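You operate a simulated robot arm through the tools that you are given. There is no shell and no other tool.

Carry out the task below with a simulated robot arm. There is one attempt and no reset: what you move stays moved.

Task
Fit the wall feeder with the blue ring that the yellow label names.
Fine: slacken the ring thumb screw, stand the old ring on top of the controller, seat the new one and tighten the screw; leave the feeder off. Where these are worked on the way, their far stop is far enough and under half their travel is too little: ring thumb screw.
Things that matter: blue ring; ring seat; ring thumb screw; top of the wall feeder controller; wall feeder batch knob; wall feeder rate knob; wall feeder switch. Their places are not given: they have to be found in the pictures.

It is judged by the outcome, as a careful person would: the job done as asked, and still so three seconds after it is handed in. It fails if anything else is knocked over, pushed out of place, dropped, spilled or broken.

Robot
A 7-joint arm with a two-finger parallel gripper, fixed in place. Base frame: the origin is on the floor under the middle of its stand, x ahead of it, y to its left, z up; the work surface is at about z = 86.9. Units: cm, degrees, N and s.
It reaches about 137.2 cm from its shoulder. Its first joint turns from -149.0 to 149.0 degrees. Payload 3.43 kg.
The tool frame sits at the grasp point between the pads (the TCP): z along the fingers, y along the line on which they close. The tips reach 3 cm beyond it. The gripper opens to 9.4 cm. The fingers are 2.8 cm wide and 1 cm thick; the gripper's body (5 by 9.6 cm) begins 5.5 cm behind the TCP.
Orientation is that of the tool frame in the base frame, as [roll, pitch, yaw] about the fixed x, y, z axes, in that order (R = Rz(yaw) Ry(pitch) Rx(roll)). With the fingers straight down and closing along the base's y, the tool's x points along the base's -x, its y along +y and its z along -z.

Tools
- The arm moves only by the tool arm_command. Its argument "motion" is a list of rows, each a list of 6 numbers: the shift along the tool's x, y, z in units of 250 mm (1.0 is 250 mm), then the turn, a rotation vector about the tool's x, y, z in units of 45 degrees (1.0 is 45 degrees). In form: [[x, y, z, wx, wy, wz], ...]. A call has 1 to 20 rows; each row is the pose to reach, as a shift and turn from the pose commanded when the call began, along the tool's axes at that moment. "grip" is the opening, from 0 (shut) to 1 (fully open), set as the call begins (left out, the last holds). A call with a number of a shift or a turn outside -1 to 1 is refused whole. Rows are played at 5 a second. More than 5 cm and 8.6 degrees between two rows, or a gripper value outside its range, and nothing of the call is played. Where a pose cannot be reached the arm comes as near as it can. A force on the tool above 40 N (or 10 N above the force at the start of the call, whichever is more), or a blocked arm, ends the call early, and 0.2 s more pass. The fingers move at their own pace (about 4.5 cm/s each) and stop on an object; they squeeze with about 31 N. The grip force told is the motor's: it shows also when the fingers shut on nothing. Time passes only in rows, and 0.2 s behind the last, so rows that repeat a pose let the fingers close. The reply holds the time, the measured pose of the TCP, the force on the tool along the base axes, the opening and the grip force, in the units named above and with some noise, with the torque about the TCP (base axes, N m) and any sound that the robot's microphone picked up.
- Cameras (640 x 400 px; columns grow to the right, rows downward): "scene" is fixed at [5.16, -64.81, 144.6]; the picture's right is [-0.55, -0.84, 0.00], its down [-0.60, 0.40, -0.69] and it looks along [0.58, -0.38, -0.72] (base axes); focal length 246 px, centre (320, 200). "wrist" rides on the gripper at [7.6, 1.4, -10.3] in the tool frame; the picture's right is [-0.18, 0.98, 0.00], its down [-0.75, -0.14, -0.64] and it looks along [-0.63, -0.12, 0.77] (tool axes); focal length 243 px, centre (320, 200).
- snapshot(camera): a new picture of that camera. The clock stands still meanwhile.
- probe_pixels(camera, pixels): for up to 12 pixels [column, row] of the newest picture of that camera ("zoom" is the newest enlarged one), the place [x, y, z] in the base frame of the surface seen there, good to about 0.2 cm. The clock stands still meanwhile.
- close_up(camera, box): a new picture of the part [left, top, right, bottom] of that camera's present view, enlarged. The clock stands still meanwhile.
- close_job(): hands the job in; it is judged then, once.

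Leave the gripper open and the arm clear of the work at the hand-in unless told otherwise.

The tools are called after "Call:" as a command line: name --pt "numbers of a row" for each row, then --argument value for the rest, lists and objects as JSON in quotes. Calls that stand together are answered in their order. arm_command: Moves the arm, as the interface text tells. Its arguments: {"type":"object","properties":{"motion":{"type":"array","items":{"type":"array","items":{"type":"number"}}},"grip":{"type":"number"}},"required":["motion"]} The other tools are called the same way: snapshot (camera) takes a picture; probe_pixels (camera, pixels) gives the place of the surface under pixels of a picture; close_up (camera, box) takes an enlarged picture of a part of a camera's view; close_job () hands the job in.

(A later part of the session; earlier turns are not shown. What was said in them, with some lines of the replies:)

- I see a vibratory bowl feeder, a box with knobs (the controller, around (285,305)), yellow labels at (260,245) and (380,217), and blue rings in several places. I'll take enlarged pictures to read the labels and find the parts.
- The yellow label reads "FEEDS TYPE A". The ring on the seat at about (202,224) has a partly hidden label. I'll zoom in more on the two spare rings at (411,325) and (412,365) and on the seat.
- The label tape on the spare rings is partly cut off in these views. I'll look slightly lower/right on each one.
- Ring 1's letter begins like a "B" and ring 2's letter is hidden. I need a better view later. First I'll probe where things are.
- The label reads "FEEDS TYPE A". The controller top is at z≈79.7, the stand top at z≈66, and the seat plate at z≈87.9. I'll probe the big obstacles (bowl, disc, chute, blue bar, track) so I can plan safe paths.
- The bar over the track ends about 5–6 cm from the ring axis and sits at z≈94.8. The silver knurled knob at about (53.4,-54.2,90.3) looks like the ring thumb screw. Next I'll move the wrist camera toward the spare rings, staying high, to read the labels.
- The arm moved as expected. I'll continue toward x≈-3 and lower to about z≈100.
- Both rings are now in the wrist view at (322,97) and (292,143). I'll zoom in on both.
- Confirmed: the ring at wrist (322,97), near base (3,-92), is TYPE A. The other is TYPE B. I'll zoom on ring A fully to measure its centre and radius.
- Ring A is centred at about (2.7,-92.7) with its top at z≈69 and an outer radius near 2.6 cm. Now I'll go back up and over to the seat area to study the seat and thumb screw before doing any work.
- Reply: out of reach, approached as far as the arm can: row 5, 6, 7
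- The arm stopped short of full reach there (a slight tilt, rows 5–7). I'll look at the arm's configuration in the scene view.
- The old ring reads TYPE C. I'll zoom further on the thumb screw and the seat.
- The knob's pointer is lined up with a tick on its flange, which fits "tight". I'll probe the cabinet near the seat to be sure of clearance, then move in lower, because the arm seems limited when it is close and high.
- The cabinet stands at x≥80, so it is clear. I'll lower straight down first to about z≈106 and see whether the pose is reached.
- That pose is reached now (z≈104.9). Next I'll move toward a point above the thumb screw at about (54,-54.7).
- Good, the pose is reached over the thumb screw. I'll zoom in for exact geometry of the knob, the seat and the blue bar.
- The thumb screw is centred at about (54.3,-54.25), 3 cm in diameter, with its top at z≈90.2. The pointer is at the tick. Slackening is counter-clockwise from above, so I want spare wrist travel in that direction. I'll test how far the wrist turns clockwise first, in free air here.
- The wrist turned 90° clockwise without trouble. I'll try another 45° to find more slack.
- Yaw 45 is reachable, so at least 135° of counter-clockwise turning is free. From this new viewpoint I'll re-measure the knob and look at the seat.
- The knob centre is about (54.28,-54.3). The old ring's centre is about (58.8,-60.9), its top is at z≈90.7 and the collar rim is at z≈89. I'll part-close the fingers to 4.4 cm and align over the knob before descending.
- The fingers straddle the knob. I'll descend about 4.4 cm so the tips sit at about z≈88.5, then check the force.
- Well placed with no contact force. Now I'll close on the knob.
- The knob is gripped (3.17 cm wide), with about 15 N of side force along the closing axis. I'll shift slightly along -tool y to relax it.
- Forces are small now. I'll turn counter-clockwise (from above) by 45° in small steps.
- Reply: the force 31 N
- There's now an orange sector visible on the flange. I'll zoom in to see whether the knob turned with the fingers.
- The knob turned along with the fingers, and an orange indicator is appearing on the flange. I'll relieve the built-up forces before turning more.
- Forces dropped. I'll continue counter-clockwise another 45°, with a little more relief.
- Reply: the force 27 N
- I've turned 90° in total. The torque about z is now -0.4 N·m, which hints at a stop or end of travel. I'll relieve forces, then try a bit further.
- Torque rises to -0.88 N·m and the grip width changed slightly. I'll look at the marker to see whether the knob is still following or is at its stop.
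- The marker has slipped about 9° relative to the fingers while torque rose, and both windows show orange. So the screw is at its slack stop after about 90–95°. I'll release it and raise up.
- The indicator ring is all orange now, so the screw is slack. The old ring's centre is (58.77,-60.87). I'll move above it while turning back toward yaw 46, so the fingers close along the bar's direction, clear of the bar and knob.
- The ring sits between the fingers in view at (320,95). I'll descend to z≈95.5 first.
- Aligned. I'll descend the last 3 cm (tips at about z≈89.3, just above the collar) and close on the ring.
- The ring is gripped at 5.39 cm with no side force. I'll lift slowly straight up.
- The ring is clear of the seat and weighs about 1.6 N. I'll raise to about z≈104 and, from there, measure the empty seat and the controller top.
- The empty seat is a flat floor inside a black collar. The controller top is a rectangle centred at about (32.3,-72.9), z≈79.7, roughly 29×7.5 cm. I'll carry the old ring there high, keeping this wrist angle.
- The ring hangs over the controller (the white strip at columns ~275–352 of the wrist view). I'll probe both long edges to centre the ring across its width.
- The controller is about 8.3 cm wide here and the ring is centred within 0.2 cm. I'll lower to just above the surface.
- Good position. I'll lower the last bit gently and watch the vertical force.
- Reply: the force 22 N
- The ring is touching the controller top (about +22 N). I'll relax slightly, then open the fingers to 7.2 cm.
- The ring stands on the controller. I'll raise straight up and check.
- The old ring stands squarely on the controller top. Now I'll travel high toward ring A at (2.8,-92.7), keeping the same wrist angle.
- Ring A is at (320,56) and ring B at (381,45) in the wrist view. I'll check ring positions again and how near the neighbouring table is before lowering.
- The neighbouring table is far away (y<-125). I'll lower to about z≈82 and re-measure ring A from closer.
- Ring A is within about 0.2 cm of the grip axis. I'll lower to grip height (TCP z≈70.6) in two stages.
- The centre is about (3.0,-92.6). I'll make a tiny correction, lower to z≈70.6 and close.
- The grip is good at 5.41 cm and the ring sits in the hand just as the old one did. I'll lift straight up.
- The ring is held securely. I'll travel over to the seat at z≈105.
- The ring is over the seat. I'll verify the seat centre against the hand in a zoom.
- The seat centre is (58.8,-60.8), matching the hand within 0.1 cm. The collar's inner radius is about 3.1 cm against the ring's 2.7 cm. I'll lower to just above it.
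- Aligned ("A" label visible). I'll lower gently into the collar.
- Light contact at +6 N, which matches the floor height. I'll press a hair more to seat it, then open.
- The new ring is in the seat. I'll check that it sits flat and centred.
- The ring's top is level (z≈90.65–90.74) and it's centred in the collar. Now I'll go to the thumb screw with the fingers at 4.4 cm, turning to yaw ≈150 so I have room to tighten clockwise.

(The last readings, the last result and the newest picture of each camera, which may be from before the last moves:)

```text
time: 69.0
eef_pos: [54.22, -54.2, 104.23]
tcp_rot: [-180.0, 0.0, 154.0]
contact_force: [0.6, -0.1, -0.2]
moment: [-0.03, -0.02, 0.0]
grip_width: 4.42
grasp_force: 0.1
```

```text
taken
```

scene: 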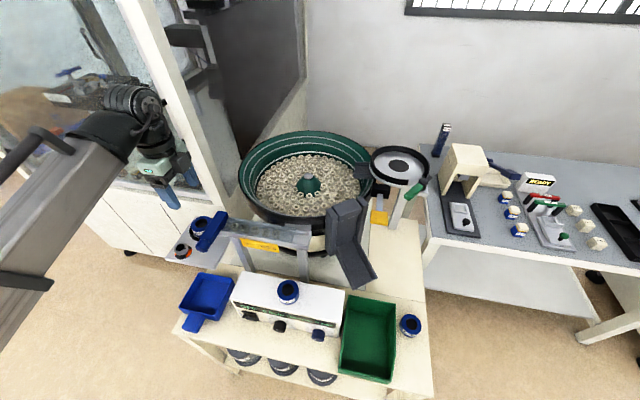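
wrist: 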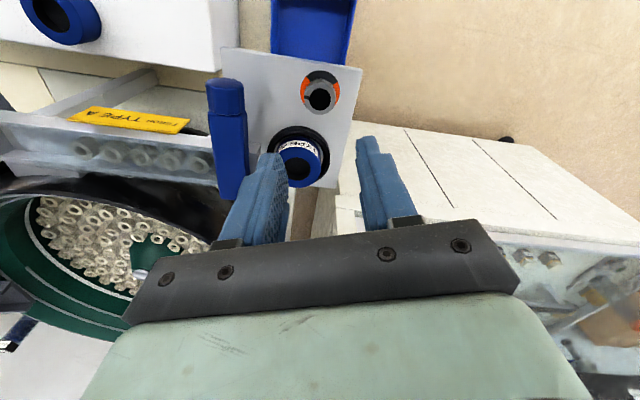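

Aligned over the screw at yaw 154. I'll descend to z≈91.5 around the knob.

Call:
arm_command --pt "0 0 0.12 0 0 0" --pt "0 0 0.24 0 0 0" --pt "0 0 0.34 0 0 0" --pt "0 0 0.42 0 0 0" --pt "0 0 0.48 0 0 0" --pt "0 0 0.508 0 0 0" --pt "0 0 0.508 0 0 0"

Call:
snapshot --camera "wrist"

Call:
close_up --camera "scene" --box '[150, 200, 230, 260]'

```text
time: 70.6
eef_pos: [54.32, -54.16, 91.68]
tcp_rot: [180.0, 0.1, 153.9]
contact_force: [0.8, -0.4, 1.1]
moment: [0.04, 0.02, 0.02]
grip_width: 4.42
grasp_force: 0.1
```

```text
taken
```

wrist: 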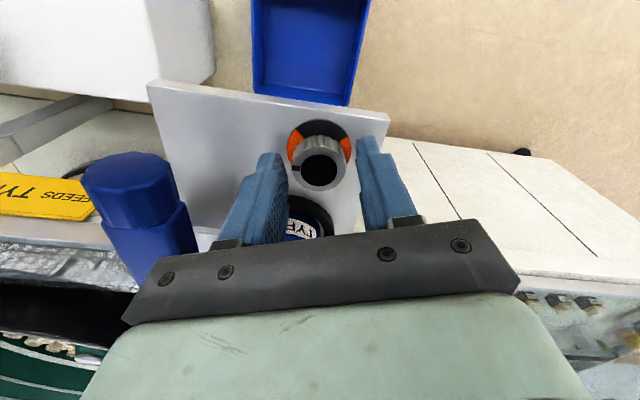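

```text
6.67 times, centred on (190, 230) of scene
```

zoom: 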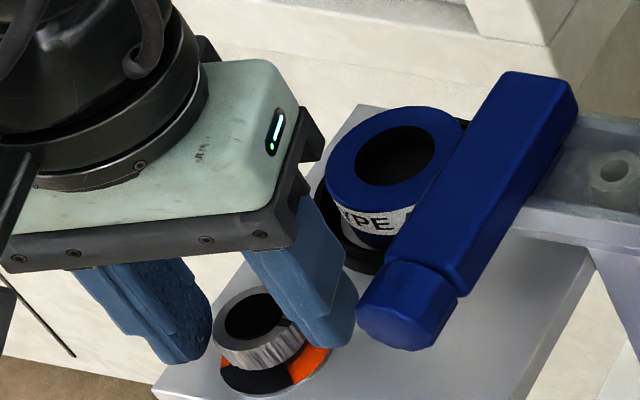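

Well placed. I'll lower 0.15 cm more, then close on the knob.

Call:
arm_command --pt "0 0 0.006 0 0 0" --pt "0 0 0.006 0 0 0"

Call:
arm_command --pt "0 0 0 0 0 0" --pt "0 0 0 0 0 0" --pt "0 0 0 0 0 0" --pt "0 0 0 0 0 0" --grip 0

```text
time: 71.2
eef_pos: [54.28, -54.26, 91.47]
tcp_rot: [-180.0, 0.0, 153.9]
contact_force: [0.2, 1.1, -0.1]
moment: [0.01, -0.02, 0.03]
grip_width: 4.42
grasp_force: 0.2
```

```text
time: 72.2
eef_pos: [54.15, -54.23, 91.44]
tcp_rot: [-179.9, 0.0, 154.0]
contact_force: [-0.5, -2.8, -0.9]
moment: [-0.07, 0.01, -0.05]
grip_width: 3.16
grasp_force: 44.7
```

Gripped with hardly any side force. I'll turn clockwise (tightening) by 45°.

Call:
arm_command --pt "0 0 0 0 0 0.1" --pt "0 0 0 0 0 0.22" --pt "0 0 0 0 0 0.35" --pt "0 0 0 0 0 0.48" --pt "0 0 0 0 0 0.61" --pt "0 0 0 0 0 0.74" --pt "0 0 0 0 0 0.87" --pt "0 0 0 0 0 1.0"

Call:
snapshot --camera "wrist"

Call:
close_up --camera "wrist" --box '[270, 110, 370, 200]'

```text
time: 74.0
eef_pos: [54.16, -54.29, 91.47]
tcp_rot: [-180.0, 0.1, 108.8]
contact_force: [-8.2, -13.7, 5.1]
moment: [0.28, 0.37, 0.03]
grip_width: 3.14
grasp_force: 44.8
```

```text
taken
```

wrist: 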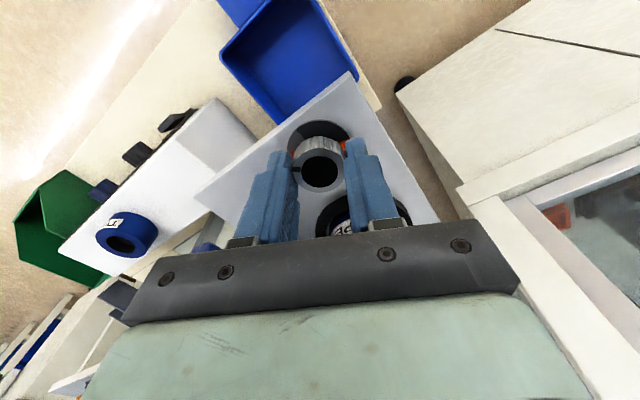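

```text
4.44 times, centred on (320, 155) of wrist
```

zoom: 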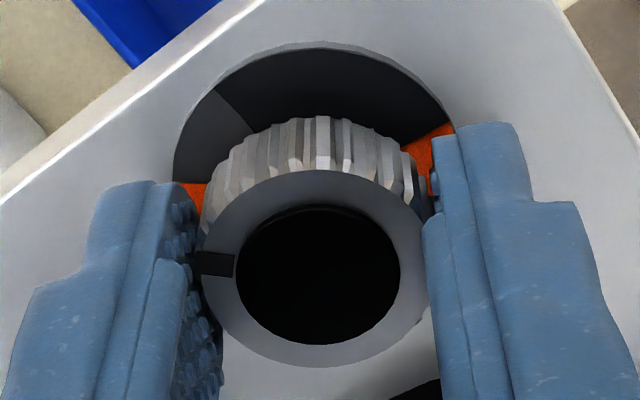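

The knob follows and the orange is shrinking. I'll add a little force relief and continue another 45° clockwise.

Call:
arm_command --pt "-0.002 -0.003 0 0 0 0" --pt "-0.002 -0.003 0 0 0 0"

Call:
arm_command --pt "0 0 0 0 0 0.1" --pt "0 0 0 0 0 0.22" --pt "0 0 0 0 0 0.35" --pt "0 0 0 0 0 0.48" --pt "0 0 0 0 0 0.61" --pt "0 0 0 0 0 0.74" --pt "0 0 0 0 0 0.87" --pt "0 0 0 0 0 1.0"

Call:
snapshot --camera "wrist"

Call:
close_up --camera "wrist" --box '[270, 110, 370, 200]'

```text
time: 74.6
eef_pos: [54.16, -54.25, 91.32]
tcp_rot: [-179.9, 0.0, 108.9]
contact_force: [-4.1, -8.2, 2.7]
moment: [-0.54, 0.28, 0.01]
grip_width: 3.16
grasp_force: 45.0
```

```text
time: 76.4
eef_pos: [54.09, -54.35, 91.43]
tcp_rot: [-179.9, 0.0, 63.8]
contact_force: [-14.2, -7.1, -0.7]
moment: [0.44, 0.06, 0.03]
grip_width: 3.18
grasp_force: 45.2
```

```text
taken
```

wrist: 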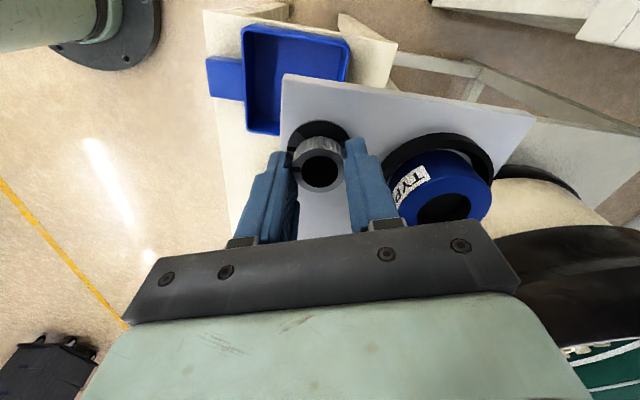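

```text
4.44 times, centred on (320, 155) of wrist
```

zoom: 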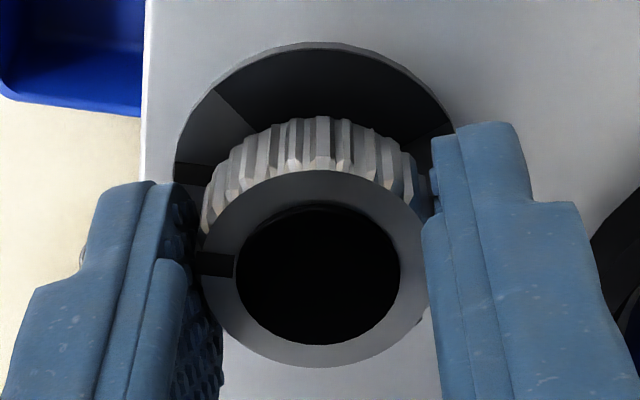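

I've turned 90° clockwise with no slip, and the windows show no orange. I'll relieve forces and keep turning gently until the stop is felt.

Call:
arm_command --pt "-0.003 -0.002 0 0 0 0" --pt "-0.003 -0.002 0 0 0 0"

Call:
arm_command --pt "0 0 0 0 0 0.06" --pt "0 0 0 0 0 0.12" --pt "0 0 0 0 0 0.18" --pt "0 0 0 0 0 0.24"

Call:
snapshot --camera "wrist"

Call:
close_up --camera "wrist" --box '[270, 110, 370, 200]'

```text
time: 77.0
eef_pos: [54.22, -54.32, 91.45]
tcp_rot: [180.0, 0.0, 63.9]
contact_force: [-10.9, 1.0, -3.1]
moment: [-0.64, 0.87, 0.05]
grip_width: 3.15
grasp_force: 45.2
```

```text
time: 78.0
eef_pos: [54.08, -54.25, 91.52]
tcp_rot: [180.0, 0.1, 53.0]
contact_force: [-15.3, 3.2, -4.0]
moment: [0.08, 0.26, 0.9]
grip_width: 3.16
grasp_force: 45.0
```

```text
taken
```

wrist: 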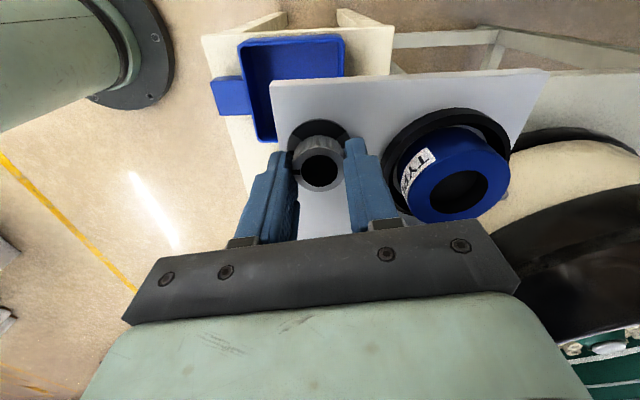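

```text
4.44 times, centred on (320, 155) of wrist
```

zoom: 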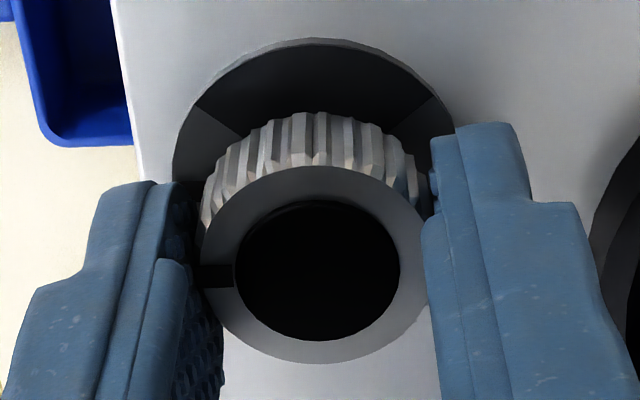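

Torque is now +0.9 N·m and the marker has begun slipping in the fingers, so the screw is at its tight stop. I'll release, raise and inspect.

Call:
arm_command --pt "0 0 0 0 0 0" --pt "0 0 0 0 0 0" --pt "0 0 0 0 0 0" --pt "0 0 -0.06 0 0 0" --pt "0 0 -0.2 0 0 0" --pt "0 0 -0.36 0 0 0" --pt "0 0 -0.52 0 0 0" --pt "0 0 -0.52 0 0 0" --grip 0.47

Call:
snapshot --camera "wrist"

Call:
close_up --camera "wrist" --box '[285, 60, 345, 115]'

Call:
close_up --camera "scene" --box '[160, 205, 240, 265]'

```text
time: 79.8
eef_pos: [54.14, -54.31, 104.58]
tcp_rot: [180.0, -0.1, 53.1]
contact_force: [-0.6, -1.0, 1.5]
moment: [-0.03, -0.01, 0.0]
grip_width: 4.43
grasp_force: 0.2
```

```text
taken
```

wrist: 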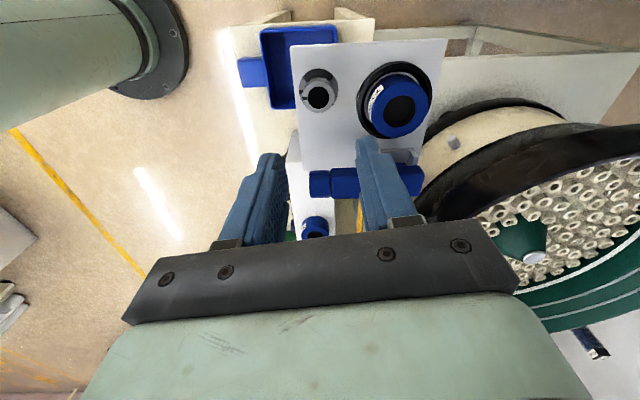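

```text
7.27 times, centred on (315, 88) of wrist
```

zoom: 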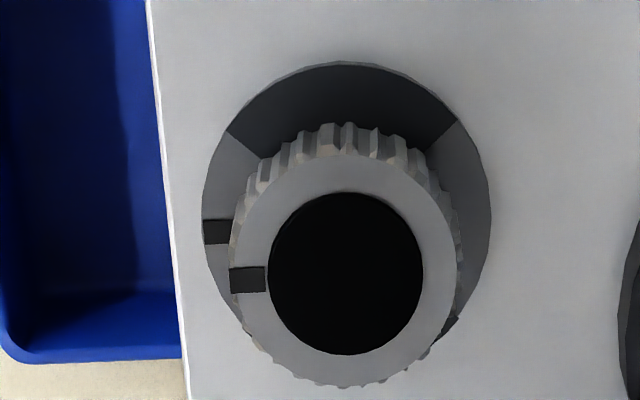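

```text
6.67 times, centred on (200, 235) of scene
```

zoom: 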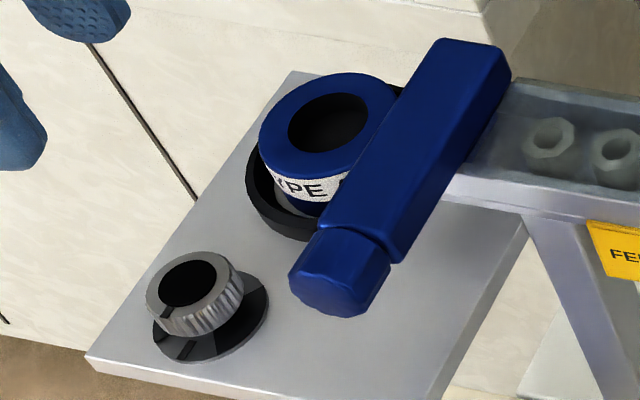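

The knob's pointer is back on the flange tick and there's no orange, so it's tight. Type A is seated. I'll open the gripper and withdraw high, over the bowl side where the arm started.

Call:
arm_command --pt "-0.1 0.02 -0.04 0 0 0" --pt "-0.26 0.055 -0.08 0 0 0" --pt "-0.42 0.09 -0.12 0 0 0" --pt "-0.58 0.125 -0.16 0 0 0" --pt "-0.74 0.16 -0.2 0 0 0" --grip 1

Call:
arm_command --pt "-0.08 0.06 -0.12 0 0 0" --pt "-0.18 0.13 -0.24 0 0 0" --pt "-0.3 0.22 -0.34 0 0 0" --pt "-0.42 0.31 -0.42 0 0 0" --pt "-0.48 0.36 -0.48 0 0 0" --pt "-0.48 0.36 -0.48 0 0 0"

Call:
snapshot --camera "scene"

Call:
close_up --camera "scene" --box '[160, 200, 360, 350]'

```text
time: 81.0
eef_pos: [46.25, -71.61, 109.42]
tcp_rot: [-180.0, 0.0, 53.1]
contact_force: [-0.7, 0.7, 0.0]
moment: [0.01, 0.02, 0.01]
grip_width: 9.4
grasp_force: 0.1
```

```text
time: 82.4
eef_pos: [46.23, -86.51, 121.52]
tcp_rot: [-180.0, 0.0, 53.0]
contact_force: [0.3, 0.3, 0.6]
moment: [0.05, 0.02, -0.02]
grip_width: 9.39
grasp_force: 0.0
```

```text
taken
```

scene: 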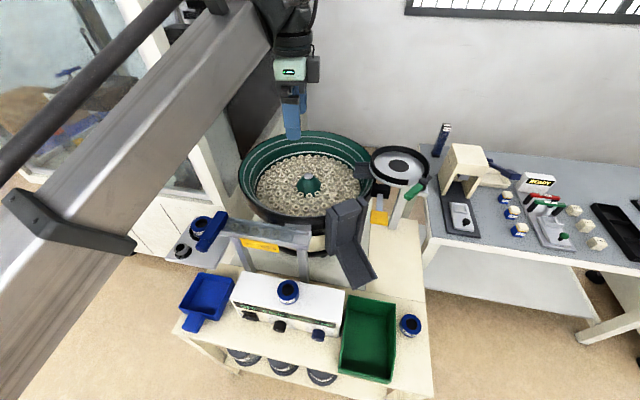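

```text
2.67 times, centred on (260, 275) of scene
```

zoom: 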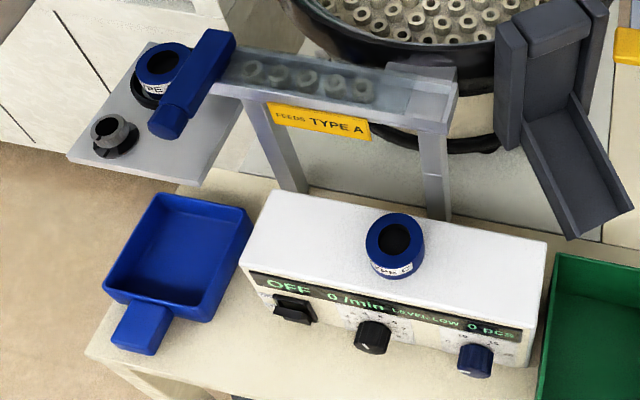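

Everything is in place:
- The TYPE A ring is seated and the thumb screw is tight.
- The old TYPE C ring stands on the controller top.
- The display still reads OFF with the knobs unchanged.
- The gripper is open and the arm is clear.

I'm handing the job in.

Call:
close_job

```text
The job is handed in.
```

The wall feeder now has the TYPE A ring that the yellow label names, and the job is handed in. I don't have the judge's result yet.

- **Thumb screw, slackening:** I turned it counter-clockwise about 94° to its stop. Its indicator windows went orange.
- **Old ring:** The TYPE C ring stands flat on top of the controller, centred across its width.
- **New ring:** The TYPE A ring sits level and centred in the seat.
- **Thumb screw, tightening:** I turned it clockwise until it hit its stop. Its pointer is back on the flange tick and no orange shows.
- **Feeder:** I did not touch the switch or the rate and batch knobs, and the display still reads OFF.

Nothing else in the pictures has moved. The spare TYPE B ring is where it was, the gripper is open, and the arm is clear above the bowl.
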